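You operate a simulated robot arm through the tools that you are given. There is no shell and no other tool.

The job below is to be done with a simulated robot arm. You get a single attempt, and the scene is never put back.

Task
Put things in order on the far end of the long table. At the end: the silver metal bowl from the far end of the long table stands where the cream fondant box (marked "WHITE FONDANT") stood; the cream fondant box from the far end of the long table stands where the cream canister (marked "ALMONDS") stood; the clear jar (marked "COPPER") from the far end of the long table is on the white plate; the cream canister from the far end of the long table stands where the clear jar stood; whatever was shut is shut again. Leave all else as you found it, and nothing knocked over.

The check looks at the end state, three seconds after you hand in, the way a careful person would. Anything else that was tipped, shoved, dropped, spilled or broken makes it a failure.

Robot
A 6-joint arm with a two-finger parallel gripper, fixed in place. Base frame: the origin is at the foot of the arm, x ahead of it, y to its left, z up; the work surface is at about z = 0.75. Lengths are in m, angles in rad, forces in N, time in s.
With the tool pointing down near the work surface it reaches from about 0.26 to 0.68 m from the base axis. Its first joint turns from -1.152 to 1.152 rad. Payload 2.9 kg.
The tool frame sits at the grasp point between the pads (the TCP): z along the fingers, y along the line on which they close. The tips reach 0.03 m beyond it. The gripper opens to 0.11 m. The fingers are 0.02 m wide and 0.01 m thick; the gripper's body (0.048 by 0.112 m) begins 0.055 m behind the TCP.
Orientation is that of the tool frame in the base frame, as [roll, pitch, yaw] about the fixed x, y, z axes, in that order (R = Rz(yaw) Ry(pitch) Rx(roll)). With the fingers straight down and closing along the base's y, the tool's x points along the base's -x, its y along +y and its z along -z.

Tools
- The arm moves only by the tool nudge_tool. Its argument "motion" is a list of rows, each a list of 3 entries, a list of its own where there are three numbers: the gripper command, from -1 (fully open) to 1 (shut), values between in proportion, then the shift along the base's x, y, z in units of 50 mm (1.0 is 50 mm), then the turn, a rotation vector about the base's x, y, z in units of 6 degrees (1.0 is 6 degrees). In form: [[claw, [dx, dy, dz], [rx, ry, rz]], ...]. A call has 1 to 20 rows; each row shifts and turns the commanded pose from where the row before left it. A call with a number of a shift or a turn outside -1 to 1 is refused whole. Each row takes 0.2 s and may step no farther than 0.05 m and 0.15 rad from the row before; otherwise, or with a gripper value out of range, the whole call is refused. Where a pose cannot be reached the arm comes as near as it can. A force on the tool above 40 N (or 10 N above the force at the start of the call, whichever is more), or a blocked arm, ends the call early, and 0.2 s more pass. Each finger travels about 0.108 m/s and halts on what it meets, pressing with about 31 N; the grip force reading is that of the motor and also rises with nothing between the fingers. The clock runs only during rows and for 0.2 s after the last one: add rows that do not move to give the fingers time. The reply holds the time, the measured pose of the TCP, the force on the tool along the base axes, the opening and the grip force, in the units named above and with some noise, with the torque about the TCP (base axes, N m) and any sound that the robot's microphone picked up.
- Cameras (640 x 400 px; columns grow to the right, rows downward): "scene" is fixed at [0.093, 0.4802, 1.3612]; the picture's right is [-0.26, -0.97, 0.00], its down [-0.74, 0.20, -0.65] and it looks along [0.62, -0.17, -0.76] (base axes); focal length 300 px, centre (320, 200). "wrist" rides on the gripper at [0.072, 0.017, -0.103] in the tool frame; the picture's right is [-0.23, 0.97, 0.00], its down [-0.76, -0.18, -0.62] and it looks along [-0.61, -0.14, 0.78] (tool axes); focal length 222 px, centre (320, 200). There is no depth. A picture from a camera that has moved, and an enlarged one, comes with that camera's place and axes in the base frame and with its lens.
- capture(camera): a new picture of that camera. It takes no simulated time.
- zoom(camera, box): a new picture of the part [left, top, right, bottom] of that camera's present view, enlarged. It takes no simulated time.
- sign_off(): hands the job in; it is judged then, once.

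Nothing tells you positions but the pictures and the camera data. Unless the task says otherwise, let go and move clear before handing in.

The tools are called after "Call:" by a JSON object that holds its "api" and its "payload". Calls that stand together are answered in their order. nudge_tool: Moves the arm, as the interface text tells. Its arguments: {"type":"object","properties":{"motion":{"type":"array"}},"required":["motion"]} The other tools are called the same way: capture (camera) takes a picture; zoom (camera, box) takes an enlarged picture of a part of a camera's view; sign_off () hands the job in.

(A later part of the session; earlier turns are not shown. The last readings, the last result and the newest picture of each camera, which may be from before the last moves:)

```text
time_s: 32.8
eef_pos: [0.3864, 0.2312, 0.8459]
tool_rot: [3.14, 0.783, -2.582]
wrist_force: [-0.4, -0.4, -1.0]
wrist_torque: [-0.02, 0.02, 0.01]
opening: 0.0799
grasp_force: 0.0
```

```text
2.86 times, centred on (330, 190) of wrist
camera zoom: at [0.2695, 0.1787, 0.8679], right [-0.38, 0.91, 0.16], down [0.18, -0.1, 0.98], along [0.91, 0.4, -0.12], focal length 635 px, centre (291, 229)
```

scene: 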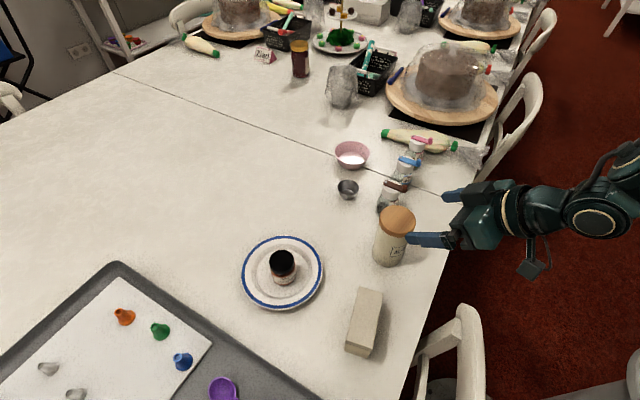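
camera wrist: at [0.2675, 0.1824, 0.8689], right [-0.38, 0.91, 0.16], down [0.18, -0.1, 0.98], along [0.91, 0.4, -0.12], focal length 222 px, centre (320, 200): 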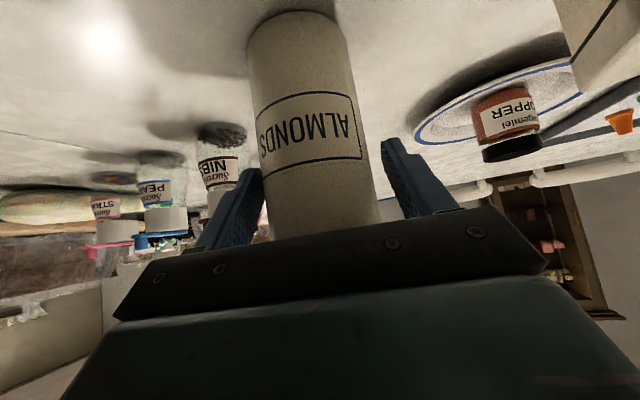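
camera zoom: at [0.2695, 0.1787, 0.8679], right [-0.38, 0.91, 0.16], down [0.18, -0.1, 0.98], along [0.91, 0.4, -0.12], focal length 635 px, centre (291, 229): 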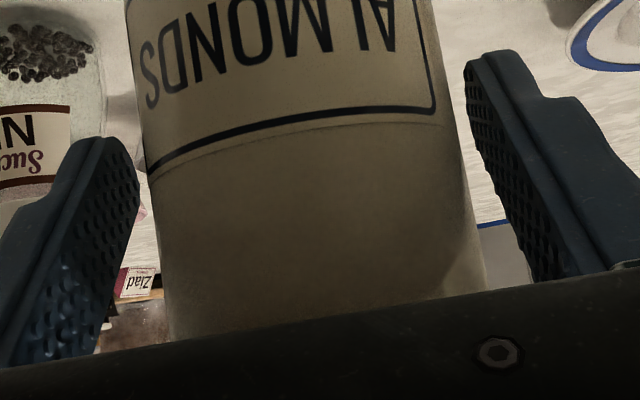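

Nearly centred now. I'll close slowly until contact, then apply full grip.

Call:
{"api": "nudge_tool", "payload": {"motion": [[-0.4, [0.01, -0.016, 0], [0, 0, 0]], [-0.36, [0, 0, 0], [0, 0, 0]], [-0.32, [0, 0, 0], [0, 0, 0]], [-0.28, [0, 0, 0], [0, 0, 0]], [-0.25, [0, 0, 0], [0, 0, 0]], [-0.22, [0, 0, 0], [0, 0, 0]], [-0.1, [0, 0, 0], [0, 0, 0]], [1, [0, 0, 0], [0, 0, 0]], [1, [0, 0, 0], [0, 0, 0]]]}}

Call:
{"api": "zoom", "payload": {"camera": "wrist", "box": [200, 0, 460, 260]}}

Call:
{"api": "zoom", "payload": {"camera": "scene", "box": [360, 170, 480, 280]}}

```text
time_s: 34.8
eef_pos: [0.3855, 0.2309, 0.8464]
tool_rot: [-3.14, 0.785, -2.583]
wrist_force: [-0.2, 1.5, 1.5]
wrist_torque: [0.0, -0.03, 0.04]
opening: 0.0669
grasp_force: 31.1
```

```text
1.54 times, centred on (330, 130) of wrist
camera zoom: at [0.2702, 0.1782, 0.8684], right [-0.38, 0.91, 0.16], down [0.18, -0.1, 0.98], along [0.91, 0.4, -0.12], focal length 342 px, centre (305, 308)
```

zoom: 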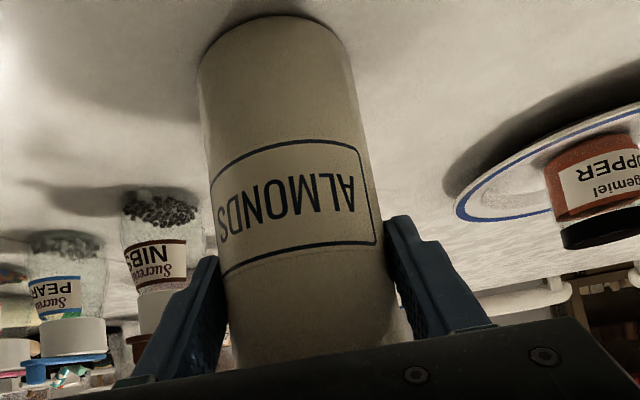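

```text
3.64 times, centred on (420, 225) of scene
camera zoom: at [0.093, 0.4802, 1.3612], right [-0.26, -0.97, 0.0], down [-0.74, 0.2, -0.65], along [0.62, -0.17, -0.76], focal length 1092 px, centre (-44, 109)
```

zoom: 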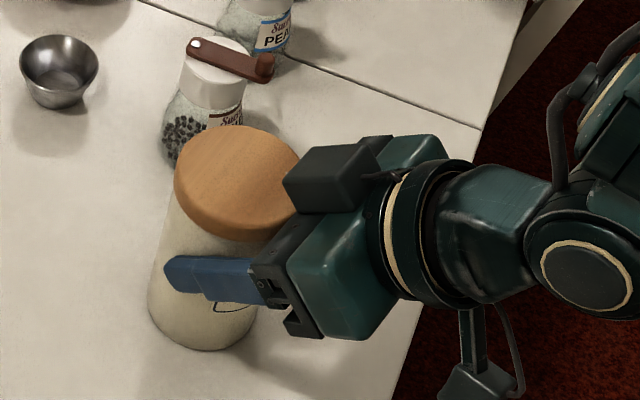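

Gripped at 67 mm. I'll lift slowly and check it comes along.

Call:
{"api": "nudge_tool", "payload": {"motion": [[1, [0, 0, 0.04], [0, 0, 0]], [1, [0, 0, 0.05], [0, 0, 0]], [1, [0, 0, 0.05], [0, 0, 0]], [1, [0, 0, 0.05], [0, 0, 0]], [1, [0, 0, 0.05], [0, 0, 0]], [1, [0, 0, 0], [0, 0, 0]]]}}

Call:
{"api": "zoom", "payload": {"camera": "wrist", "box": [200, 0, 460, 260]}}

Call:
{"api": "zoom", "payload": {"camera": "scene", "box": [360, 170, 480, 280]}}

```text
time_s: 36.2
eef_pos: [0.3869, 0.2313, 0.8574]
tool_rot: [-3.141, 0.785, -2.582]
wrist_force: [0.2, 1.0, -4.2]
wrist_torque: [-0.04, 0.06, -0.01]
opening: 0.067
grasp_force: 31.1
```

```text
1.54 times, centred on (330, 130) of wrist
camera zoom: at [0.2718, 0.1787, 0.8804], right [-0.38, 0.91, 0.16], down [0.18, -0.1, 0.98], along [0.91, 0.4, -0.12], focal length 342 px, centre (305, 308)
```

zoom: 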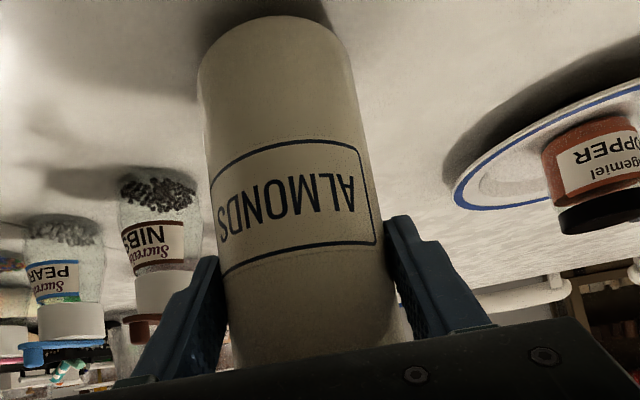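

```text
3.64 times, centred on (420, 225) of scene
camera zoom: at [0.093, 0.4802, 1.3612], right [-0.26, -0.97, 0.0], down [-0.74, 0.2, -0.65], along [0.62, -0.17, -0.76], focal length 1092 px, centre (-44, 109)
```

zoom: 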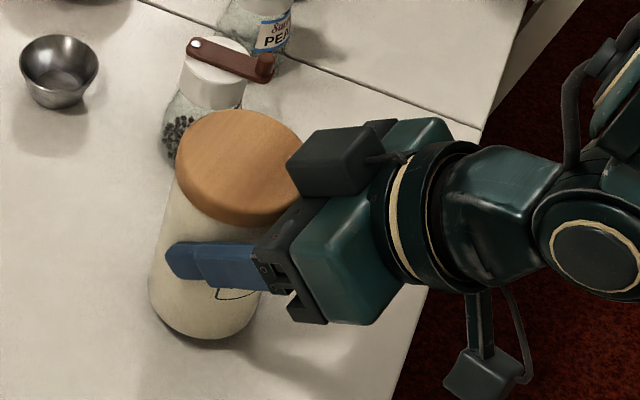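

The canister is held and off the table (about 4.5 N). I'll raise it another 28 mm and carry it slowly toward the jar's old place at about (0.565, 0.410).

Call:
{"api": "nudge_tool", "payload": {"motion": [[1, [0, 0, 0.05], [0, 0, 0]], [1, [0, 0, 0.1], [0, 0, 0]], [1, [0, 0, 0.13], [0, 0, 0]], [1, [0, 0, 0.13], [0, 0, 0]], [1, [0, 0, 0.1], [0, 0, 0]], [1, [0, 0, 0.05], [0, 0, 0]], [1, [0, 0, 0], [0, 0, 0]]]}}

Call:
{"api": "nudge_tool", "payload": {"motion": [[1, [0.066, 0.067, 0], [0, 0, 0]], [1, [0.115, 0.118, 0], [0, 0, 0]], [1, [0.165, 0.168, 0], [0, 0, 0]], [1, [0.165, 0.168, 0], [0, 0, 0]], [1, [0.165, 0.168, 0], [0, 0, 0]], [1, [0.165, 0.168, 0], [0, 0, 0]], [1, [0.165, 0.168, 0], [0, 0, 0]], [1, [0.165, 0.168, 0], [0, 0, 0]], [1, [0.165, 0.168, 0], [0, 0, 0]], [1, [0.165, 0.168, 0], [0, 0, 0]], [1, [0.165, 0.168, 0], [0, 0, 0]], [1, [0.165, 0.168, 0], [0, 0, 0]], [1, [0.165, 0.168, 0], [0, 0, 0]], [1, [0.165, 0.168, 0], [0, 0, 0]], [1, [0.165, 0.168, 0], [0, 0, 0]], [1, [0.165, 0.168, 0], [0, 0, 0]], [1, [0.165, 0.168, 0], [0, 0, 0]], [1, [0.115, 0.118, 0], [0, 0, 0]], [1, [0.066, 0.067, 0], [0, 0, 0]], [1, [0, 0, 0], [0, 0, 0]]]}}

Call:
{"api": "capture", "payload": {"camera": "wrist"}}

Call:
{"api": "capture", "payload": {"camera": "scene"}}

```text
time_s: 37.8
eef_pos: [0.3879, 0.2311, 0.8854]
tool_rot: [3.141, 0.785, -2.584]
wrist_force: [0.3, -0.3, -3.1]
wrist_torque: [-0.04, 0.02, 0.01]
opening: 0.0673
grasp_force: 31.3
```

```text
time_s: 42.0
eef_pos: [0.5288, 0.3749, 0.8857]
tool_rot: [3.142, 0.786, -2.583]
wrist_force: [0.1, 0.8, -3.7]
wrist_torque: [-0.02, 0.04, -0.01]
opening: 0.0674
grasp_force: 31.0
```

```text
taken
camera wrist: at [0.4131, 0.3222, 0.9077], right [-0.38, 0.91, 0.16], down [0.18, -0.1, 0.98], along [0.91, 0.4, -0.12], focal length 222 px, centre (320, 200)
```

wrist: 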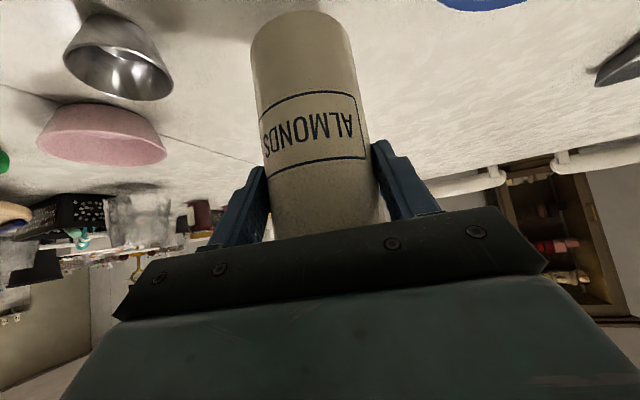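

```text
taken
```

scene: 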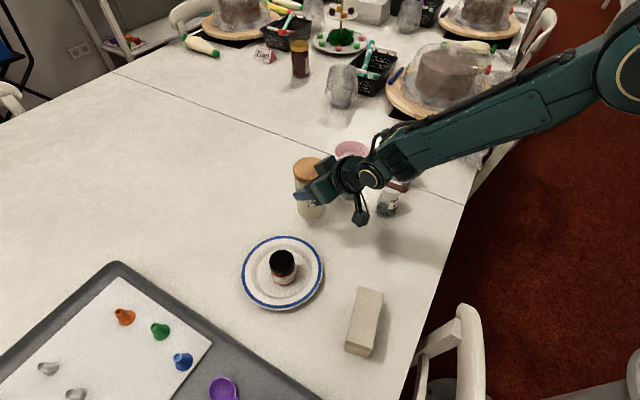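

Holding well. I'll finish the horizontal move and check the location.

Call:
{"api": "nudge_tool", "payload": {"motion": [[1, [0.08, 0.085, 0], [0, 0, 0]], [1, [0.15, 0.16, 0], [0, 0, 0]], [1, [0.15, 0.16, 0], [0, 0, 0]], [1, [0.12, 0.13, 0], [0, 0, 0]], [1, [0.07, 0.07, 0], [0, 0, 0]], [1, [0, 0, 0], [0, 0, 0]]]}}

Call:
{"api": "nudge_tool", "payload": {"motion": [[1, [0, 0, -0.08], [0, 0, 0]], [1, [0, 0, -0.12], [0, 0, 0]], [1, [0, 0, -0.12], [0, 0, 0]], [1, [0, 0, -0.12], [0, 0, 0]], [1, [0, 0, -0.08], [0, 0, 0]], [1, [0, 0, 0], [0, 0, 0]]]}}

Call:
{"api": "zoom", "payload": {"camera": "scene", "box": [260, 130, 380, 230]}}

Call:
{"api": "capture", "payload": {"camera": "wrist"}}

```text
time_s: 43.4
eef_pos: [0.5578, 0.4055, 0.8868]
tool_rot: [-3.141, 0.784, -2.583]
wrist_force: [-0.1, 0.2, -4.0]
wrist_torque: [-0.02, 0.01, -0.01]
opening: 0.067
grasp_force: 31.4
```

```text
time_s: 44.8
eef_pos: [0.5571, 0.4051, 0.8584]
tool_rot: [-3.141, 0.786, -2.583]
wrist_force: [0.0, 0.9, -3.3]
wrist_torque: [-0.04, 0.05, -0.01]
opening: 0.0669
grasp_force: 30.9
```

```text
4.00 times, centred on (320, 180) of scene
camera zoom: at [0.093, 0.4802, 1.3612], right [-0.26, -0.97, 0.0], down [-0.74, 0.2, -0.65], along [0.62, -0.17, -0.76], focal length 1201 px, centre (320, 280)
```

zoom: 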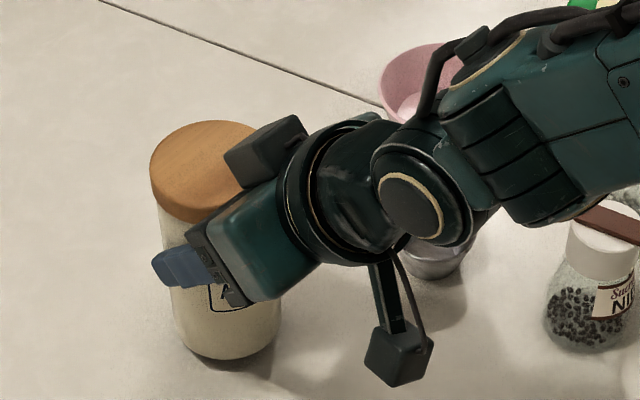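

```text
taken
camera wrist: at [0.4414, 0.3534, 0.8813], right [-0.38, 0.91, 0.16], down [0.18, -0.1, 0.98], along [0.91, 0.4, -0.12], focal length 222 px, centre (320, 200)
```

wrist: 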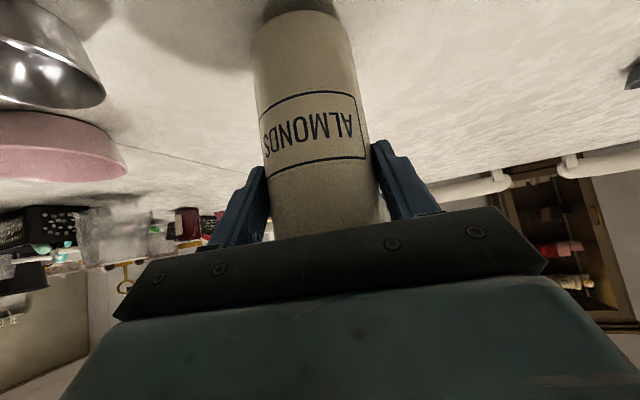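

The canister sits about 5 mm too far left in the scene view relative to where the jar was, so I'll correct by −5 mm in y and then lower to contact.

Call:
{"api": "nudge_tool", "payload": {"motion": [[1, [0, -0.05, 0], [0, 0, 0]], [1, [0, -0.05, -0.04], [0, 0, 0]], [1, [0, 0, -0.05], [0, 0, 0]], [1, [0, 0, -0.05], [0, 0, 0]], [1, [0, 0, 0], [0, 0, 0]]]}}

Call:
{"api": "nudge_tool", "payload": {"motion": [[1, [0, 0, -0.03], [0, 0, 0]], [1, [0, 0, -0.03], [0, 0, 0]], [1, [0, 0, 0], [0, 0, 0]]]}}

```text
time_s: 46.0
eef_pos: [0.5574, 0.4004, 0.8529]
tool_rot: [-3.141, 0.785, -2.583]
wrist_force: [0.5, -0.5, -3.4]
wrist_torque: [-0.05, 0.01, 0.02]
opening: 0.0668
grasp_force: 31.0
```

```text
time_s: 46.8
eef_pos: [0.5568, 0.4006, 0.8498]
tool_rot: [3.142, 0.786, -2.583]
wrist_force: [-0.7, 0.1, -3.0]
wrist_torque: [-0.04, 0.03, -0.01]
opening: 0.0669
grasp_force: 31.2
```

Call:
{"api": "nudge_tool", "payload": {"motion": [[1, [0, 0, -0.03], [0, 0, 0]], [1, [0, 0, -0.02], [0, 0, 0]], [1, [0, 0, 0], [0, 0, 0]]]}}

Call:
{"api": "zoom", "payload": {"camera": "scene", "box": [260, 130, 380, 230]}}

```text
time_s: 47.6
eef_pos: [0.558, 0.4011, 0.8474]
tool_rot: [-3.141, 0.785, -2.583]
wrist_force: [-0.1, -0.7, -3.3]
wrist_torque: [-0.02, 0.03, 0.01]
opening: 0.067
grasp_force: 31.3
```

```text
4.00 times, centred on (320, 180) of scene
camera zoom: at [0.093, 0.4802, 1.3612], right [-0.26, -0.97, 0.0], down [-0.74, 0.2, -0.65], along [0.62, -0.17, -0.76], focal length 1201 px, centre (320, 280)
```

zoom: 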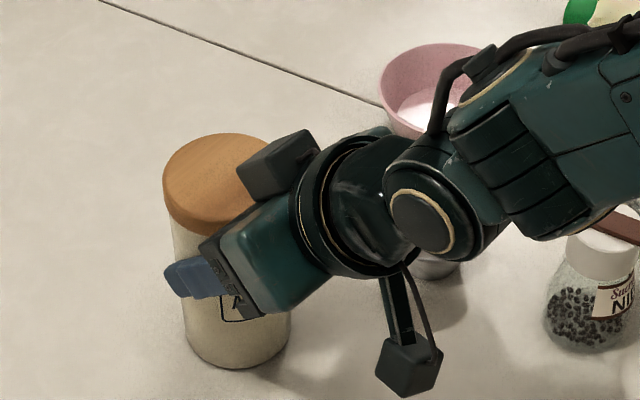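

The position now matches where the jar stood. I'll lower the last millimetre or two to contact.

Call:
{"api": "nudge_tool", "payload": {"motion": [[1, [0, 0, -0.02], [0, 0, 0]], [1, [0, 0, -0.01], [0, 0, 0]], [1, [0, 0, 0], [0, 0, 0]]]}}

```text
time_s: 48.4
eef_pos: [0.5575, 0.4011, 0.8468]
tool_rot: [-3.14, 0.787, -2.583]
wrist_force: [-0.1, -0.4, 0.0]
wrist_torque: [-0.14, -0.04, -0.05]
opening: 0.067
grasp_force: 30.7
```

The weight has transferred to the table. I'll open gently and back out along the tool axis.

Call:
{"api": "nudge_tool", "payload": {"motion": [[1, [0, 0, -0.01], [0, 0, 0]], [-0.2, [0, 0, 0], [0, 0, 0]], [-0.3, [0, 0, 0], [0, 0, 0]], [-0.5, [0, 0, 0], [0, 0, 0]], [-0.8, [0, 0, 0], [0, 0, 0]], [-1, [0, 0, 0], [0, 0, 0]], [-1, [-0.12, -0.075, 0.141], [0, 0, 0]], [-1, [-0.24, -0.15, 0.283], [0, 0, 0]], [-1, [-0.36, -0.225, 0.424], [0, 0, 0]], [-1, [-0.36, -0.225, 0.424], [0, 0, 0]], [-1, [-0.3, -0.19, 0.6], [0, 0, 0]], [-1, [-0.2, -0.1, 0.6], [0, 0, 0]], [-1, [0, 0, 0], [0, 0, 0]]]}}

Call:
{"api": "capture", "payload": {"camera": "wrist"}}

Call:
{"api": "capture", "payload": {"camera": "scene"}}

```text
time_s: 51.2
eef_pos: [0.4781, 0.3501, 0.9695]
tool_rot: [3.141, 0.785, -2.583]
wrist_force: [0.0, 0.3, -0.4]
wrist_torque: [0.03, -0.01, -0.01]
opening: 0.1098
grasp_force: 0.1
```

```text
taken
camera wrist: at [0.3627, 0.298, 0.9923], right [-0.38, 0.91, 0.16], down [0.18, -0.1, 0.98], along [0.91, 0.4, -0.12], focal length 222 px, centre (320, 200)
```

wrist: 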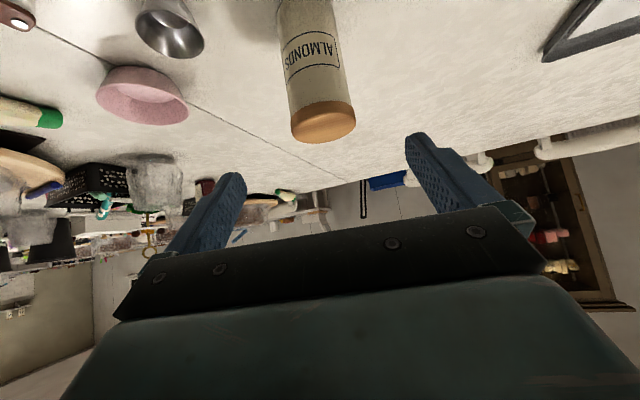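

```text
taken
```

scene: 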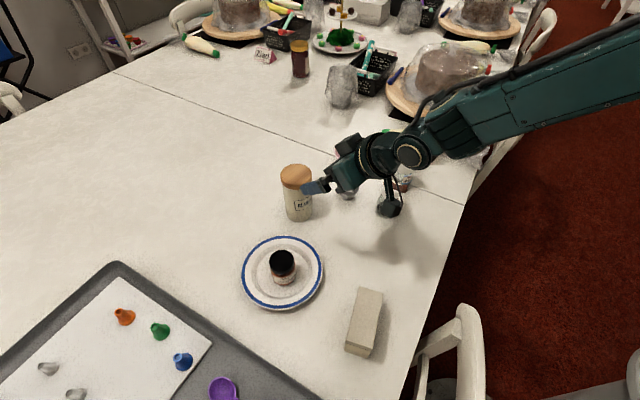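

The canister stands at the jar's old place, lid on. Next is the box: I'll return the tool to vertical above it, then turn so the fingers close across its narrow side.

Call:
{"api": "nudge_tool", "payload": {"motion": [[-1, [-0.565, 0, 0.1], [-0.497, 0.795, 0]], [-1, [-0.565, 0, 0.1], [-0.497, 0.795, 0]], [-1, [-0.565, 0, 0.1], [-0.497, 0.795, 0]], [-1, [-0.565, 0, 0.1], [-0.497, 0.795, 0]], [-1, [-0.565, 0, 0], [-0.497, 0.795, 0]], [-1, [-0.565, 0, 0], [-0.497, 0.795, 0]], [-1, [-0.565, 0, 0], [-0.497, 0.795, 0]], [-1, [-0.565, 0, 0], [-0.497, 0.795, 0]], [-1, [0, 0, 0], [0, 0, 0]]]}}

Call:
{"api": "nudge_tool", "payload": {"motion": [[-1, [0, 0, 0], [0, 0, -0.985]], [-1, [0, 0, 0], [0, 0, -0.985]], [-1, [0, 0, 0], [0, 0, -0.985]], [-1, [0, 0, 0], [0, 0, -0.985]], [-1, [0, 0, 0], [0, 0, -0.985]], [-1, [0, 0, 0], [0, 0, -0.985]], [-1, [0, 0, 0], [0, 0, -0.985]], [-1, [0, 0, 0], [0, 0, -0.985]], [-1, [0, 0, 0], [0, 0, -0.985]], [-1, [0, 0, 0], [0, 0, -0.985]], [-1, [0, 0, 0], [0, 0, -0.985]], [-1, [0, 0, 0], [0, 0, 0]]]}}

Call:
{"api": "capture", "payload": {"camera": "wrist"}}

Call:
{"api": "capture", "payload": {"camera": "scene"}}

```text
time_s: 53.2
eef_pos: [0.2535, 0.3532, 0.9891]
tool_rot: [-3.141, -0.002, -2.584]
wrist_force: [-0.4, 0.1, 0.0]
wrist_torque: [0.0, 0.01, 0.01]
opening: 0.1102
grasp_force: 0.1
```

```text
time_s: 55.8
eef_pos: [0.2537, 0.3528, 0.9891]
tool_rot: [-3.141, 0.0, 2.565]
wrist_force: [0.1, -0.5, -0.5]
wrist_torque: [0.04, -0.01, 0.01]
opening: 0.11
grasp_force: 0.0
```

```text
taken
camera wrist: at [0.2004, 0.4046, 1.0926], right [0.72, 0.69, 0.0], down [0.54, -0.57, 0.62], along [0.43, -0.45, -0.78], focal length 222 px, centre (320, 200)
```

wrist: 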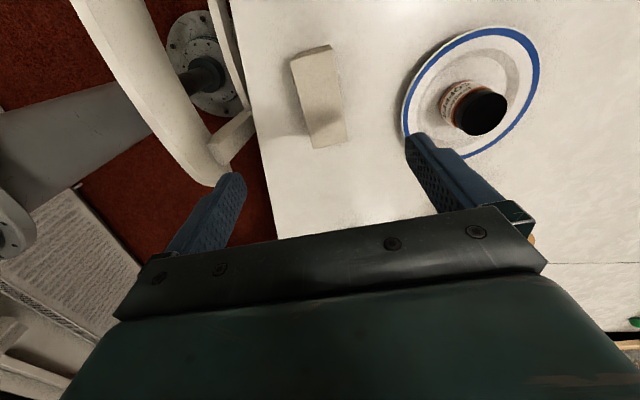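

```text
taken
```

scene: 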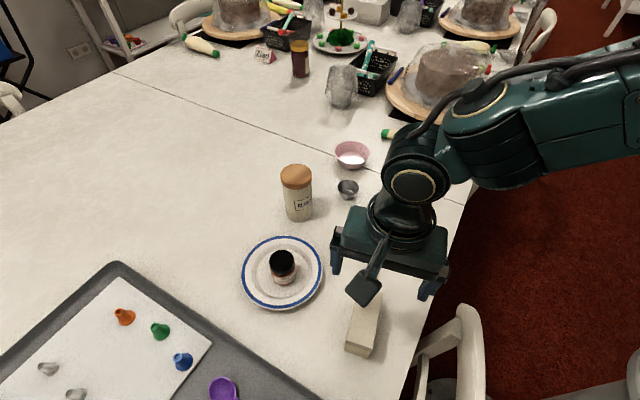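

The gripper is over the box with the closing direction across it. I'll zoom in for its exact position and angle.

Call:
{"api": "zoom", "payload": {"camera": "wrist", "box": [240, 30, 400, 160]}}

```text
3.08 times, centred on (320, 95) of wrist
camera zoom: at [0.2004, 0.4046, 1.0926], right [0.72, 0.69, 0.0], down [0.54, -0.57, 0.62], along [0.43, -0.45, -0.78], focal length 684 px, centre (320, 523)
```

zoom: 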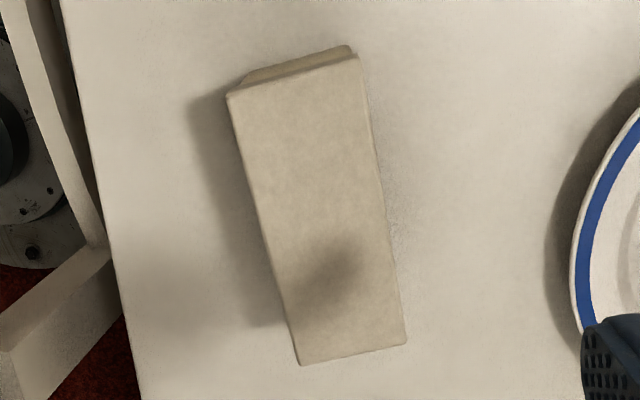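

The box is centred under the gripper: centre about (0.254, 0.352), top at about 0.815, width about 45 mm. I'll descend around it.

Call:
{"api": "nudge_tool", "payload": {"motion": [[-1, [0, 0, -0.8], [0, 0, 0]], [-1, [0, 0, -0.8], [0, 0, 0]], [-1, [0, 0, -0.8], [0, 0, 0]], [-1, [0, 0, -0.7], [0, 0, 0]], [-1, [0, 0, 0], [0, 0, 0]]]}}

Call:
{"api": "capture", "payload": {"camera": "wrist"}}

Call:
{"api": "zoom", "payload": {"camera": "scene", "box": [310, 260, 450, 380]}}

```text
time_s: 57.0
eef_pos: [0.2539, 0.3531, 0.8316]
tool_rot: [3.14, 0.001, 2.565]
wrist_force: [-0.3, 0.0, 0.0]
wrist_torque: [0.01, 0.0, -0.01]
opening: 0.1099
grasp_force: 0.1
```

```text
taken
camera wrist: at [0.2011, 0.4052, 0.9365], right [0.72, 0.69, 0.0], down [0.54, -0.56, 0.62], along [0.43, -0.45, -0.78], focal length 222 px, centre (320, 200)
```

wrist: 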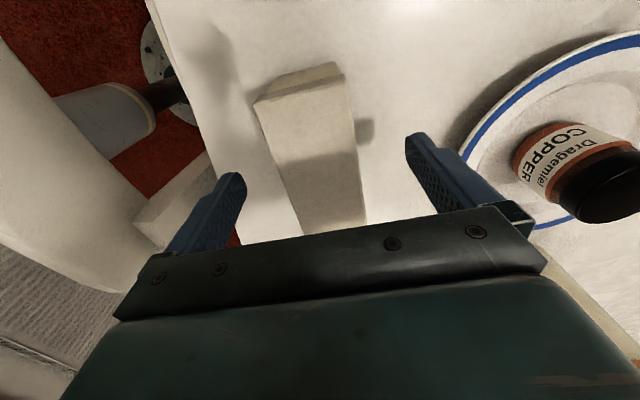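

```text
3.33 times, centred on (380, 320) of scene
camera zoom: at [0.093, 0.4802, 1.3612], right [-0.26, -0.97, 0.0], down [-0.74, 0.2, -0.65], along [0.62, -0.17, -0.76], focal length 1001 px, centre (120, -200)
```

zoom: 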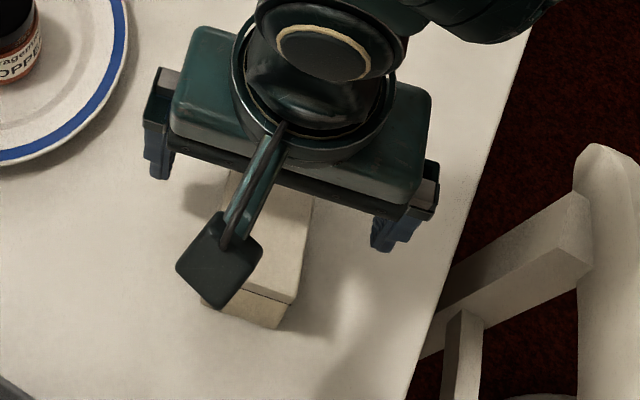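

Alignment looks good. I'll descend to grasp height and close slowly.

Call:
{"api": "nudge_tool", "payload": {"motion": [[-1, [0, 0, -0.45], [0, 0, 0]], [-1, [0, 0, -0.45], [0, 0, 0]], [-0.5, [0, 0, 0], [0, 0, 0]], [-0.3, [0, 0, 0], [0, 0, 0]], [0.0, [0, 0, 0], [0, 0, 0]], [0.05, [0, 0, 0], [0, 0, 0]], [0.1, [0, 0, 0], [0, 0, 0]], [0.15, [0, 0, 0], [0, 0, 0]], [0.2, [0, 0, 0], [0, 0, 0]], [0.25, [0, 0, 0], [0, 0, 0]], [1, [0, 0, 0], [0, 0, 0]], [1, [0, 0, 0], [0, 0, 0]]]}}

Call:
{"api": "capture", "payload": {"camera": "wrist"}}

Call:
{"api": "zoom", "payload": {"camera": "scene", "box": [310, 260, 450, 380]}}

```text
time_s: 59.6
eef_pos: [0.2534, 0.3503, 0.7907]
tool_rot: [3.141, 0.001, 2.566]
wrist_force: [1.4, 0.3, 1.9]
wrist_torque: [-0.05, 0.04, 0.03]
opening: 0.0447
grasp_force: 31.3
```

```text
taken
camera wrist: at [0.2007, 0.4045, 0.8944], right [0.72, 0.69, 0.0], down [0.54, -0.56, 0.62], along [0.43, -0.45, -0.78], focal length 222 px, centre (320, 200)
```

wrist: 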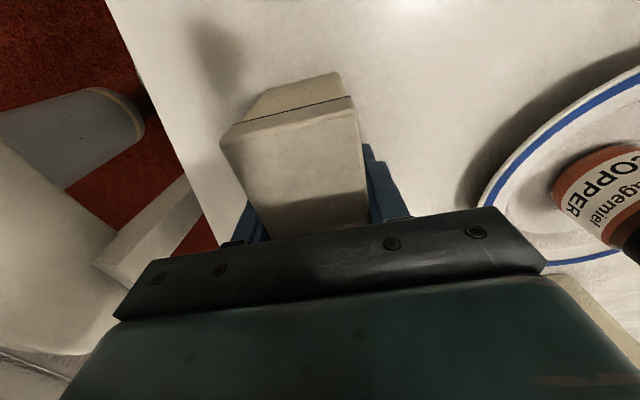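

```text
3.33 times, centred on (380, 320) of scene
camera zoom: at [0.093, 0.4802, 1.3612], right [-0.26, -0.97, 0.0], down [-0.74, 0.2, -0.65], along [0.62, -0.17, -0.76], focal length 1001 px, centre (120, -200)
```

zoom: 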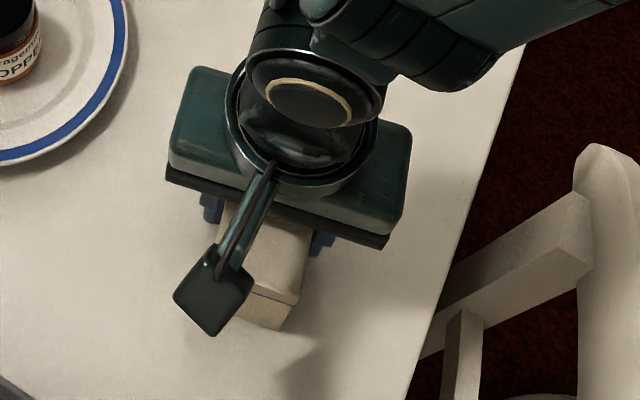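

Gripped at 44.7 mm. I'll lift slowly and verify.

Call:
{"api": "nudge_tool", "payload": {"motion": [[1, [0, 0, 0.04], [0, 0, 0]], [1, [0, 0, 0.05], [0, 0, 0]], [1, [0, 0, 0.05], [0, 0, 0]], [1, [0, 0, 0.06], [0, 0, 0]], [1, [0, 0, 0.05], [0, 0, 0]], [1, [0, 0, 0], [0, 0, 0]]]}}

Call:
{"api": "capture", "payload": {"camera": "wrist"}}

Call:
{"api": "zoom", "payload": {"camera": "scene", "box": [310, 260, 450, 380]}}

```text
time_s: 61.0
eef_pos: [0.2529, 0.3524, 0.8014]
tool_rot: [3.141, 0.001, 2.566]
wrist_force: [0.6, 0.1, -2.2]
wrist_torque: [-0.04, 0.02, -0.01]
opening: 0.0447
grasp_force: 30.8
```

```text
taken
camera wrist: at [0.2003, 0.405, 0.9059], right [0.72, 0.69, 0.0], down [0.54, -0.56, 0.62], along [0.43, -0.45, -0.78], focal length 222 px, centre (320, 200)
```

wrist: 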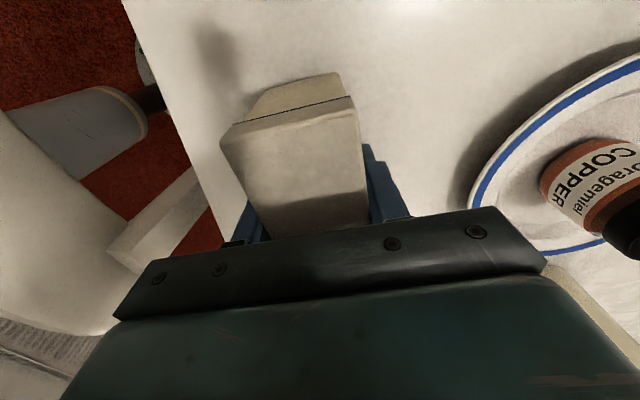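

```text
3.33 times, centred on (380, 320) of scene
camera zoom: at [0.093, 0.4802, 1.3612], right [-0.26, -0.97, 0.0], down [-0.74, 0.2, -0.65], along [0.62, -0.17, -0.76], focal length 1001 px, centre (120, -200)
```

zoom: 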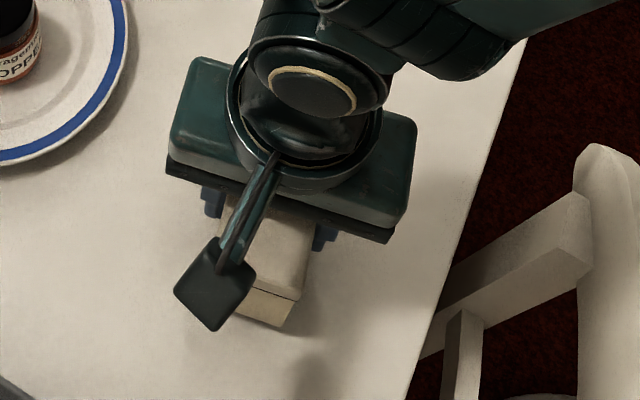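

The box lifts with the gripper. I'll raise it and carry it slowly to the canister's old place at about (0.389, 0.241).

Call:
{"api": "nudge_tool", "payload": {"motion": [[1, [0, 0, 0.08], [0, 0, 0]], [1, [0, 0, 0.13], [0, 0, 0]], [1, [0, 0, 0.13], [0, 0, 0]], [1, [0, 0, 0.1], [0, 0, 0]], [1, [0, 0, 0.05], [0, 0, 0]], [1, [0, 0, 0], [0, 0, 0]]]}}

Call:
{"api": "nudge_tool", "payload": {"motion": [[1, [0.1, -0.081, 0], [0, 0, 0]], [1, [0.16, -0.13, 0], [0, 0, 0]], [1, [0.2, -0.1625, 0], [0, 0, 0]], [1, [0.2, -0.1625, 0], [0, 0, 0]], [1, [0.2, -0.1625, 0], [0, 0, 0]], [1, [0.2, -0.1625, 0], [0, 0, 0]], [1, [0.2, -0.1625, 0], [0, 0, 0]], [1, [0.2, -0.1625, 0], [0, 0, 0]], [1, [0.2, -0.1625, 0], [0, 0, 0]], [1, [0.2, -0.1625, 0], [0, 0, 0]], [1, [0.2, -0.1625, 0], [0, 0, 0]], [1, [0.2, -0.1625, 0], [0, 0, 0]], [1, [0.2, -0.1625, 0], [0, 0, 0]], [1, [0.16, -0.13, 0], [0, 0, 0]], [1, [0.1, -0.081, 0], [0, 0, 0]], [1, [0, 0, 0], [0, 0, 0]]]}}

Call:
{"api": "capture", "payload": {"camera": "wrist"}}

Call:
{"api": "capture", "payload": {"camera": "scene"}}

```text
time_s: 62.4
eef_pos: [0.2532, 0.3524, 0.8275]
tool_rot: [-3.141, 0.0, 2.566]
wrist_force: [-0.7, 0.8, -1.9]
wrist_torque: [0.02, 0.03, 0.0]
opening: 0.0448
grasp_force: 31.4
```

```text
time_s: 65.8
eef_pos: [0.3891, 0.242, 0.8257]
tool_rot: [-3.14, 0.0, 2.564]
wrist_force: [0.4, -0.1, -2.9]
wrist_torque: [0.03, 0.0, -0.01]
opening: 0.0447
grasp_force: 30.9
```

```text
taken
camera wrist: at [0.3361, 0.2943, 0.9294], right [0.72, 0.69, 0.0], down [0.54, -0.56, 0.62], along [0.43, -0.45, -0.78], focal length 222 px, centre (320, 200)
```

wrist: 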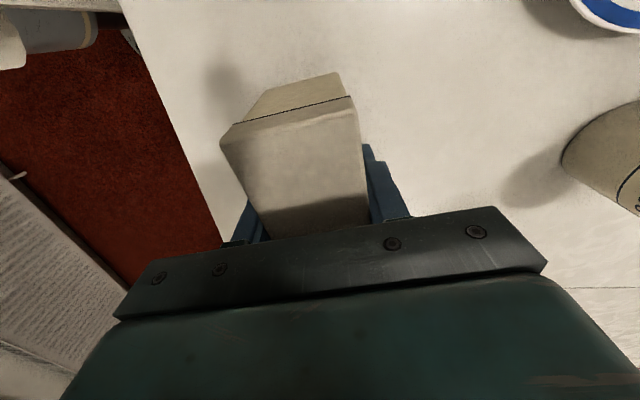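

```text
taken
```

scene: 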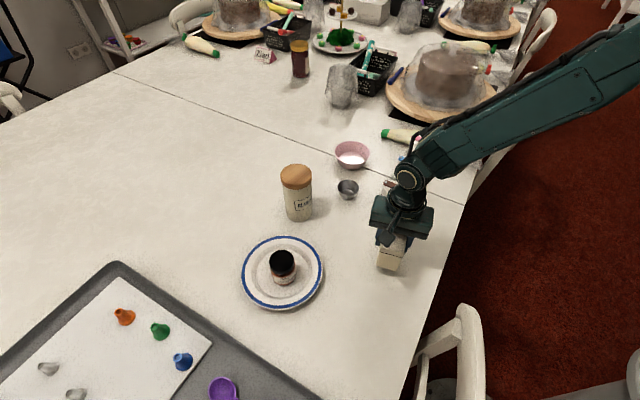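

The box is above the target spot. I'll lower it to contact.

Call:
{"api": "nudge_tool", "payload": {"motion": [[1, [0, 0, -0.08], [0, 0, 0]], [1, [0, 0, -0.13], [0, 0, 0]], [1, [0, 0, -0.13], [0, 0, 0]], [1, [0, 0, -0.13], [0, 0, 0]], [1, [0, 0, -0.08], [0, 0, 0]], [1, [0, 0, -0.04], [0, 0, 0]], [1, [0, 0, 0], [0, 0, 0]]]}}

Call:
{"api": "nudge_tool", "payload": {"motion": [[1, [0, 0, -0.04], [0, 0, 0]], [1, [0, 0, -0.03], [0, 0, 0]], [1, [0, 0, 0], [0, 0, 0]]]}}

Call:
{"api": "capture", "payload": {"camera": "wrist"}}

```text
time_s: 67.4
eef_pos: [0.3875, 0.2411, 0.7966]
tool_rot: [3.142, 0.0, 2.564]
wrist_force: [-0.3, 0.4, -2.8]
wrist_torque: [-0.01, -0.01, -0.01]
opening: 0.0447
grasp_force: 31.5
```

```text
time_s: 68.2
eef_pos: [0.3893, 0.2411, 0.7927]
tool_rot: [3.14, -0.001, 2.565]
wrist_force: [0.1, -1.3, -3.0]
wrist_torque: [-0.01, 0.01, 0.02]
opening: 0.0445
grasp_force: 31.1
```

```text
taken
camera wrist: at [0.3361, 0.2937, 0.8968], right [0.72, 0.69, 0.0], down [0.54, -0.56, 0.62], along [0.43, -0.45, -0.78], focal length 222 px, centre (320, 200)
```

wrist: 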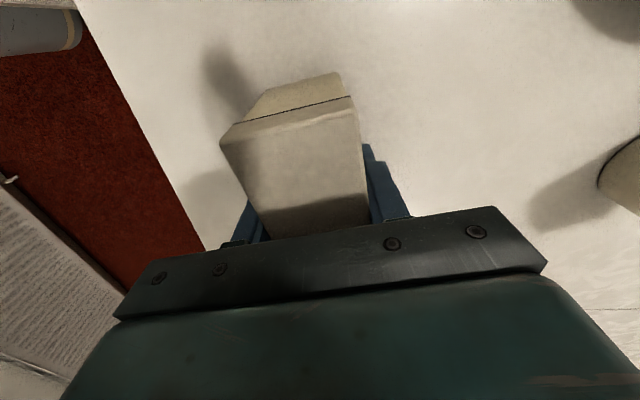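

Call:
{"api": "nudge_tool", "payload": {"motion": [[1, [0, 0, -0.03], [0, 0, 0]], [1, [0, 0, -0.02], [0, 0, 0]], [1, [0, 0, 0], [0, 0, 0]]]}}

Call:
{"api": "nudge_tool", "payload": {"motion": [[1, [0, 0, -0.02], [0, 0, 0]], [1, [0, 0, 0], [0, 0, 0]]]}}

```text
time_s: 69.0
eef_pos: [0.3884, 0.2413, 0.7907]
tool_rot: [3.14, 0.0, 2.566]
wrist_force: [0.6, -0.3, -2.5]
wrist_torque: [-0.01, -0.02, -0.01]
opening: 0.0448
grasp_force: 30.5
```

```text
time_s: 69.6
eef_pos: [0.3894, 0.2424, 0.7907]
tool_rot: [-3.141, 0.001, 2.564]
wrist_force: [-3.4, -7.0, 22.6]
wrist_torque: [-0.15, 0.53, 0.07]
opening: 0.0448
grasp_force: 30.6
```

Firm contact now. I'll ease up half a millimetre, open, and rise clear.

Call:
{"api": "nudge_tool", "payload": {"motion": [[1, [0, 0, 0.01], [0, 0, 0]], [0.15, [0, 0, 0], [0, 0, 0]], [0.1, [0, 0, 0], [0, 0, 0]], [0, [0, 0, 0], [0, 0, 0]], [-0.3, [0, 0, 0], [0, 0, 0]], [-0.6, [0, 0, 0], [0, 0, 0]], [-0.6, [0, 0, 0.2], [0, 0, 0]], [-0.6, [0, 0, 0.6], [0, 0, 0]], [-0.6, [0, 0, 0.9], [0, 0, 0]], [-0.6, [0, 0, 0.9], [0, 0, 0]], [-1, [0, 0, 0.9], [0, 0, 0]], [-1, [0, 0, 0], [0, 0, 0]]]}}

Call:
{"api": "capture", "payload": {"camera": "wrist"}}

Call:
{"api": "capture", "payload": {"camera": "scene"}}

```text
time_s: 72.2
eef_pos: [0.3894, 0.2436, 0.9646]
tool_rot: [-3.141, -0.002, 2.566]
wrist_force: [-0.3, 0.1, 0.1]
wrist_torque: [0.01, 0.01, 0.01]
opening: 0.11
grasp_force: 0.0
```

```text
taken
camera wrist: at [0.3364, 0.2957, 1.0678], right [0.72, 0.69, 0.0], down [0.54, -0.56, 0.62], along [0.43, -0.45, -0.78], focal length 222 px, centre (320, 200)
```

wrist: 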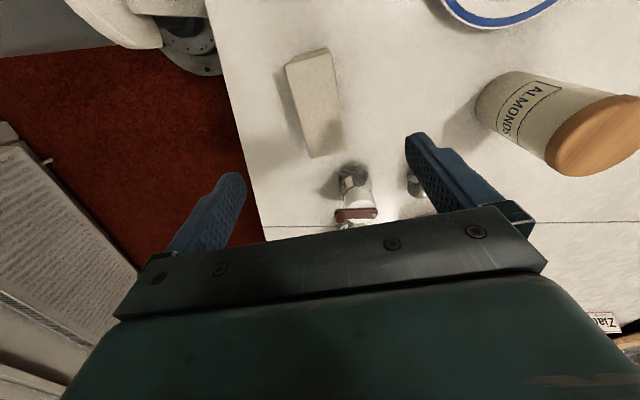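

```text
taken
```

scene: 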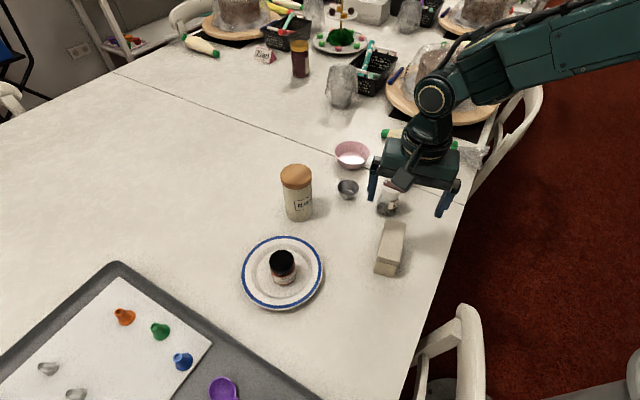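

The box stands at the canister's old place. Last is the silver bowl at about (0.590, 0.269): I'll move above it, turning the wrist so it stays clear of the mill next to it.

Call:
{"api": "nudge_tool", "payload": {"motion": [[-1, [0.446, 0.056, 0], [0, 0, 0.98]], [-1, [0.446, 0.056, 0], [0, 0, 0.98]], [-1, [0.446, 0.056, 0], [0, 0, 0.98]], [-1, [0.446, 0.056, 0], [0, 0, 0.98]], [-1, [0.446, 0.056, 0], [0, 0, 0.98]], [-1, [0.446, 0.056, 0], [0, 0, 0.98]], [-1, [0.446, 0.056, 0], [0, 0, 0.98]], [-1, [0.446, 0.056, 0], [0, 0, 0.98]], [-1, [0.446, 0.056, 0], [0, 0, 0.98]], [-1, [0, 0, 0], [0, 0, 0]]]}}

Call:
{"api": "capture", "payload": {"camera": "wrist"}}

Call:
{"api": "zoom", "payload": {"camera": "wrist", "box": [240, 60, 400, 190]}}

Call:
{"api": "capture", "payload": {"camera": "scene"}}

```text
time_s: 74.4
eef_pos: [0.5887, 0.2685, 0.9643]
tool_rot: [-3.141, -0.001, -2.792]
wrist_force: [-0.1, -0.4, -0.1]
wrist_torque: [-0.01, 0.01, 0.0]
opening: 0.1101
grasp_force: 0.1
```

```text
taken
camera wrist: at [0.5144, 0.258, 1.0696], right [-0.12, 0.99, 0.0], down [0.78, 0.09, 0.62], along [0.62, 0.07, -0.78], focal length 222 px, centre (320, 200)
```

wrist: 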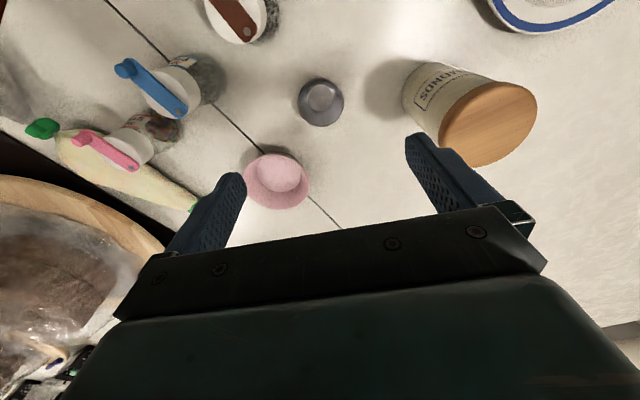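

```text
3.08 times, centred on (320, 125) of wrist
camera zoom: at [0.5144, 0.258, 1.0696], right [-0.12, 0.99, 0.0], down [0.78, 0.09, 0.62], along [0.62, 0.07, -0.78], focal length 684 px, centre (320, 431)
```

zoom: 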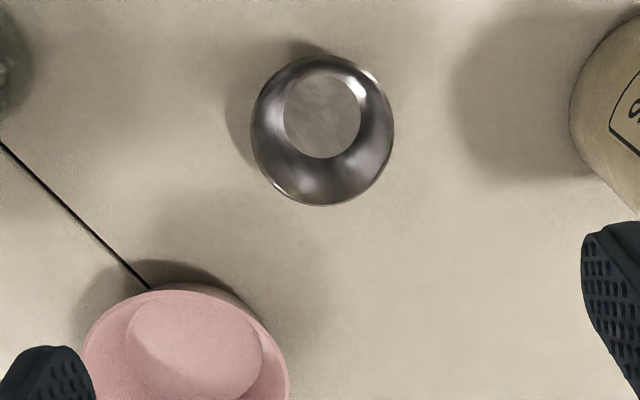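

```text
taken
```

scene: 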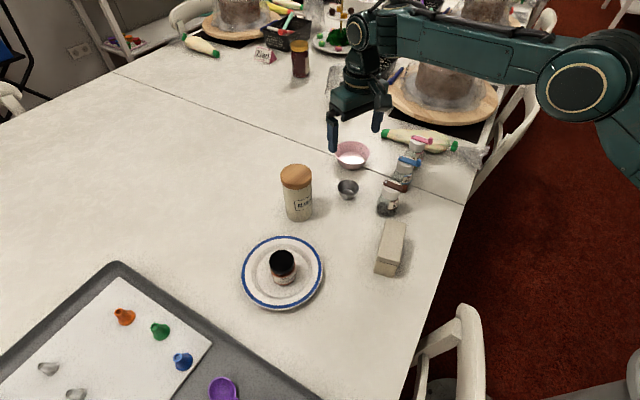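

The bowl is at (0.5915, 0.268), rim 57 mm across at about z 0.78. I'll descend with partly narrowed fingers and check before closing.

Call:
{"api": "nudge_tool", "payload": {"motion": [[-0.6, [0.05, -0.01, -0.6], [0, 0, 0]], [-0.6, [0, 0, -0.8], [0, 0, 0]], [-0.6, [0, 0, -0.8], [0, 0, 0]], [-0.6, [0, 0, -0.7], [0, 0, 0]], [-0.6, [0, 0, 0], [0, 0, 0]]]}}

Call:
{"api": "capture", "payload": {"camera": "wrist"}}

Call:
{"api": "zoom", "payload": {"camera": "scene", "box": [300, 120, 440, 230]}}

```text
time_s: 75.6
eef_pos: [0.5926, 0.2671, 0.8246]
tool_rot: [3.141, -0.002, -2.794]
wrist_force: [1.3, 0.2, -0.4]
wrist_torque: [0.01, 0.0, 0.03]
opening: 0.088
grasp_force: 0.0
```

```text
taken
camera wrist: at [0.5188, 0.2564, 0.9274], right [-0.12, 0.99, 0.0], down [0.78, 0.09, 0.62], along [0.62, 0.07, -0.78], focal length 222 px, centre (320, 200)
```

wrist: 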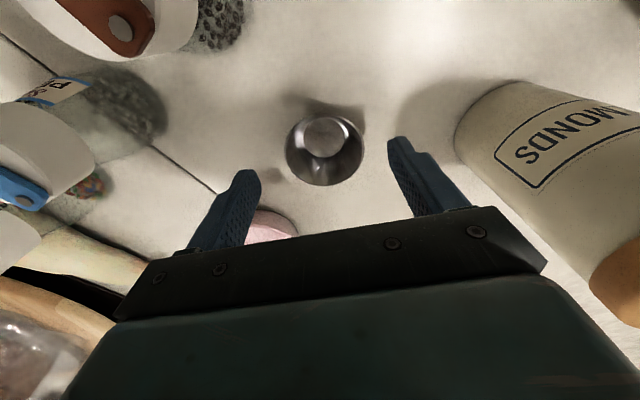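

```text
3.64 times, centred on (370, 175) of scene
camera zoom: at [0.093, 0.4802, 1.3612], right [-0.26, -0.97, 0.0], down [-0.74, 0.2, -0.65], along [0.62, -0.17, -0.76], focal length 1092 px, centre (138, 291)
```

zoom: 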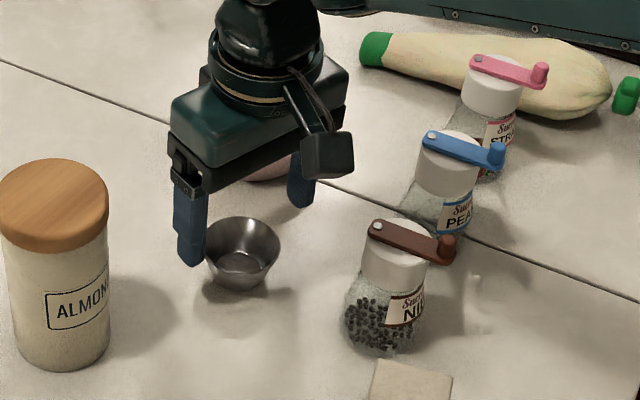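

Aligned and clear of the mill and canister. I'll go down the last 36 mm and close slowly.

Call:
{"api": "nudge_tool", "payload": {"motion": [[-0.6, [0, 0, -0.4], [0, 0, 0]], [-0.6, [0, 0, -0.32], [0, 0, 0]], [-0.6, [0, 0, 0], [0, 0, 0]]]}}

Call:
{"api": "capture", "payload": {"camera": "wrist"}}

Call:
{"api": "zoom", "payload": {"camera": "scene", "box": [310, 130, 420, 220]}}

```text
time_s: 76.4
eef_pos: [0.5921, 0.2657, 0.7867]
tool_rot: [-3.14, 0.0, -2.795]
wrist_force: [0.6, -0.3, -0.5]
wrist_torque: [-0.01, -0.01, 0.03]
opening: 0.0878
grasp_force: 0.1
```

```text
taken
camera wrist: at [0.5173, 0.2552, 0.8899], right [-0.12, 0.99, 0.0], down [0.78, 0.09, 0.62], along [0.62, 0.07, -0.78], focal length 222 px, centre (320, 200)
```

wrist: 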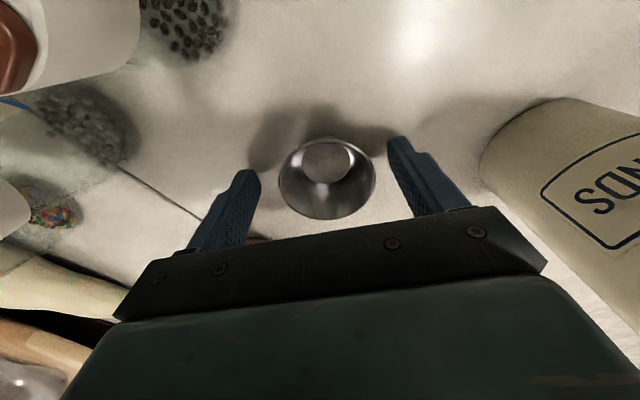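

```text
4.44 times, centred on (365, 175) of scene
camera zoom: at [0.093, 0.4802, 1.3612], right [-0.26, -0.97, 0.0], down [-0.74, 0.2, -0.65], along [0.62, -0.17, -0.76], focal length 1335 px, centre (120, 311)
```

zoom: 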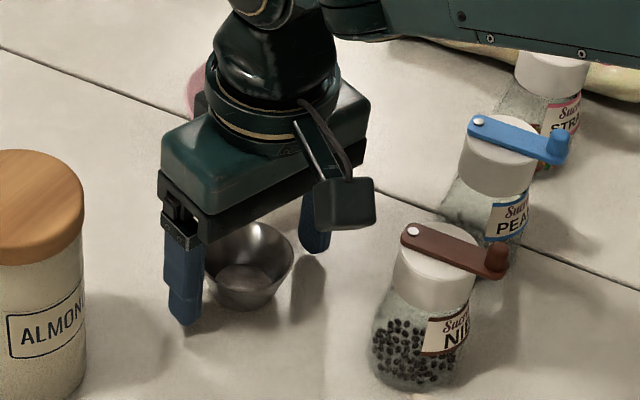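

I'll trim by 3 mm and close slowly on the rim.

Call:
{"api": "nudge_tool", "payload": {"motion": [[-0.5, [-0.06, 0.04, 0], [0, 0, 0]], [-0.35, [0, 0, 0], [0, 0, 0]], [-0.2, [0, 0, 0], [0, 0, 0]], [-0.14, [0, 0, 0], [0, 0, 0]], [-0.1, [0, 0, 0], [0, 0, 0]], [-0.06, [0, 0, 0], [0, 0, 0]], [-0.02, [0, 0, 0], [0, 0, 0]], [0.02, [0, 0, 0], [0, 0, 0]], [0.06, [0, 0, 0], [0, 0, 0]], [0.1, [0, 0, 0], [0, 0, 0]]]}}

Call:
{"api": "capture", "payload": {"camera": "wrist"}}

Call:
{"api": "zoom", "payload": {"camera": "scene", "box": [310, 130, 420, 220]}}

```text
time_s: 78.6
eef_pos: [0.589, 0.2681, 0.7868]
tool_rot: [-3.141, 0.001, -2.794]
wrist_force: [-0.3, 0.4, 0.3]
wrist_torque: [0.02, 0.0, 0.04]
opening: 0.0552
grasp_force: 30.2
```

```text
taken
camera wrist: at [0.5138, 0.2579, 0.8901], right [-0.12, 0.99, 0.0], down [0.78, 0.09, 0.62], along [0.62, 0.07, -0.78], focal length 222 px, centre (320, 200)
```

wrist: 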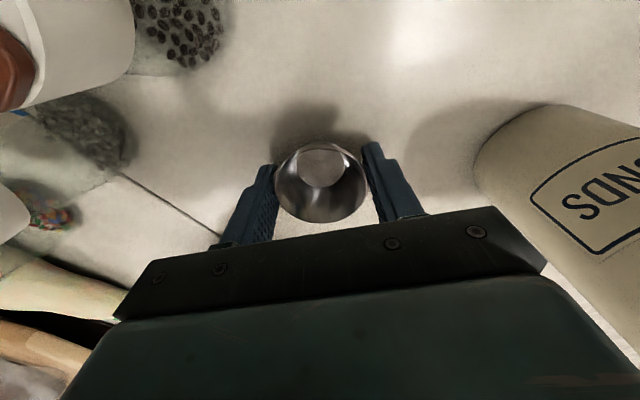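

```text
4.44 times, centred on (365, 175) of scene
camera zoom: at [0.093, 0.4802, 1.3612], right [-0.26, -0.97, 0.0], down [-0.74, 0.2, -0.65], along [0.62, -0.17, -0.76], focal length 1335 px, centre (120, 311)
```

zoom: 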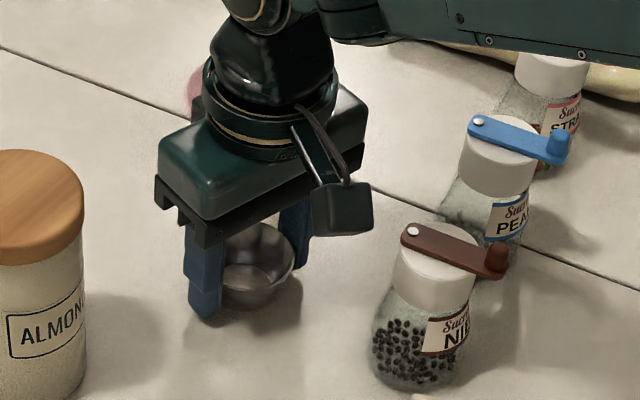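

Gripped at 55 mm across the rim. I'll lift slowly and check.

Call:
{"api": "nudge_tool", "payload": {"motion": [[1, [0, 0, 0], [0, 0, 0]], [1, [0, 0, 0.03], [0, 0, 0]], [1, [0, 0, 0.05], [0, 0, 0]], [1, [0, 0, 0.05], [0, 0, 0]], [1, [0, 0, 0.05], [0, 0, 0]], [1, [0, 0, 0.05], [0, 0, 0]], [1, [0, 0, 0], [0, 0, 0]]]}}

Call:
{"api": "capture", "payload": {"camera": "wrist"}}

Call:
{"api": "zoom", "payload": {"camera": "scene", "box": [310, 130, 420, 220]}}

```text
time_s: 80.2
eef_pos: [0.5903, 0.2689, 0.7971]
tool_rot: [3.141, 0.001, -2.794]
wrist_force: [0.2, -0.5, -0.2]
wrist_torque: [0.0, 0.02, -0.03]
opening: 0.0555
grasp_force: 30.8
```

```text
taken
camera wrist: at [0.5149, 0.259, 0.9002], right [-0.12, 0.99, 0.0], down [0.78, 0.09, 0.62], along [0.62, 0.07, -0.78], focal length 222 px, centre (320, 200)
```

wrist: 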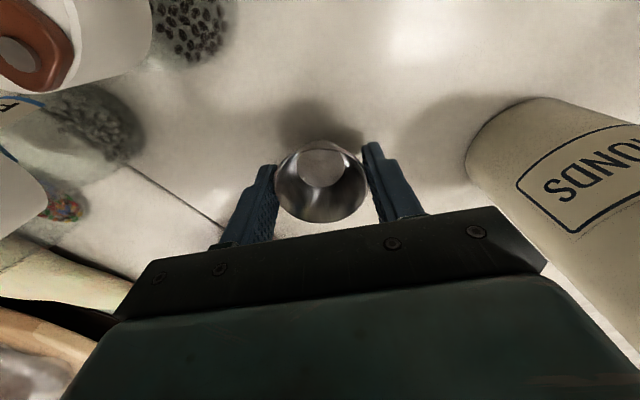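

```text
4.44 times, centred on (365, 175) of scene
camera zoom: at [0.093, 0.4802, 1.3612], right [-0.26, -0.97, 0.0], down [-0.74, 0.2, -0.65], along [0.62, -0.17, -0.76], focal length 1335 px, centre (120, 311)
```

zoom: 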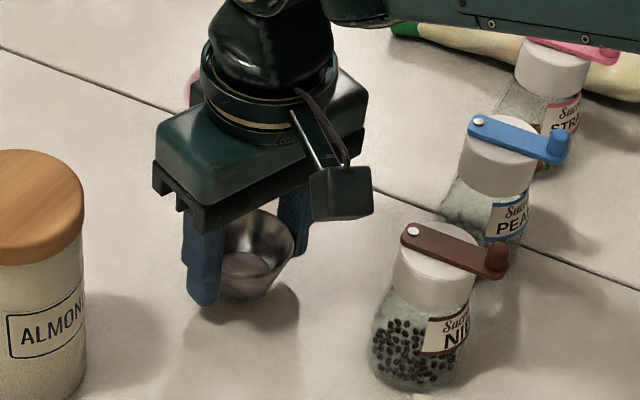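

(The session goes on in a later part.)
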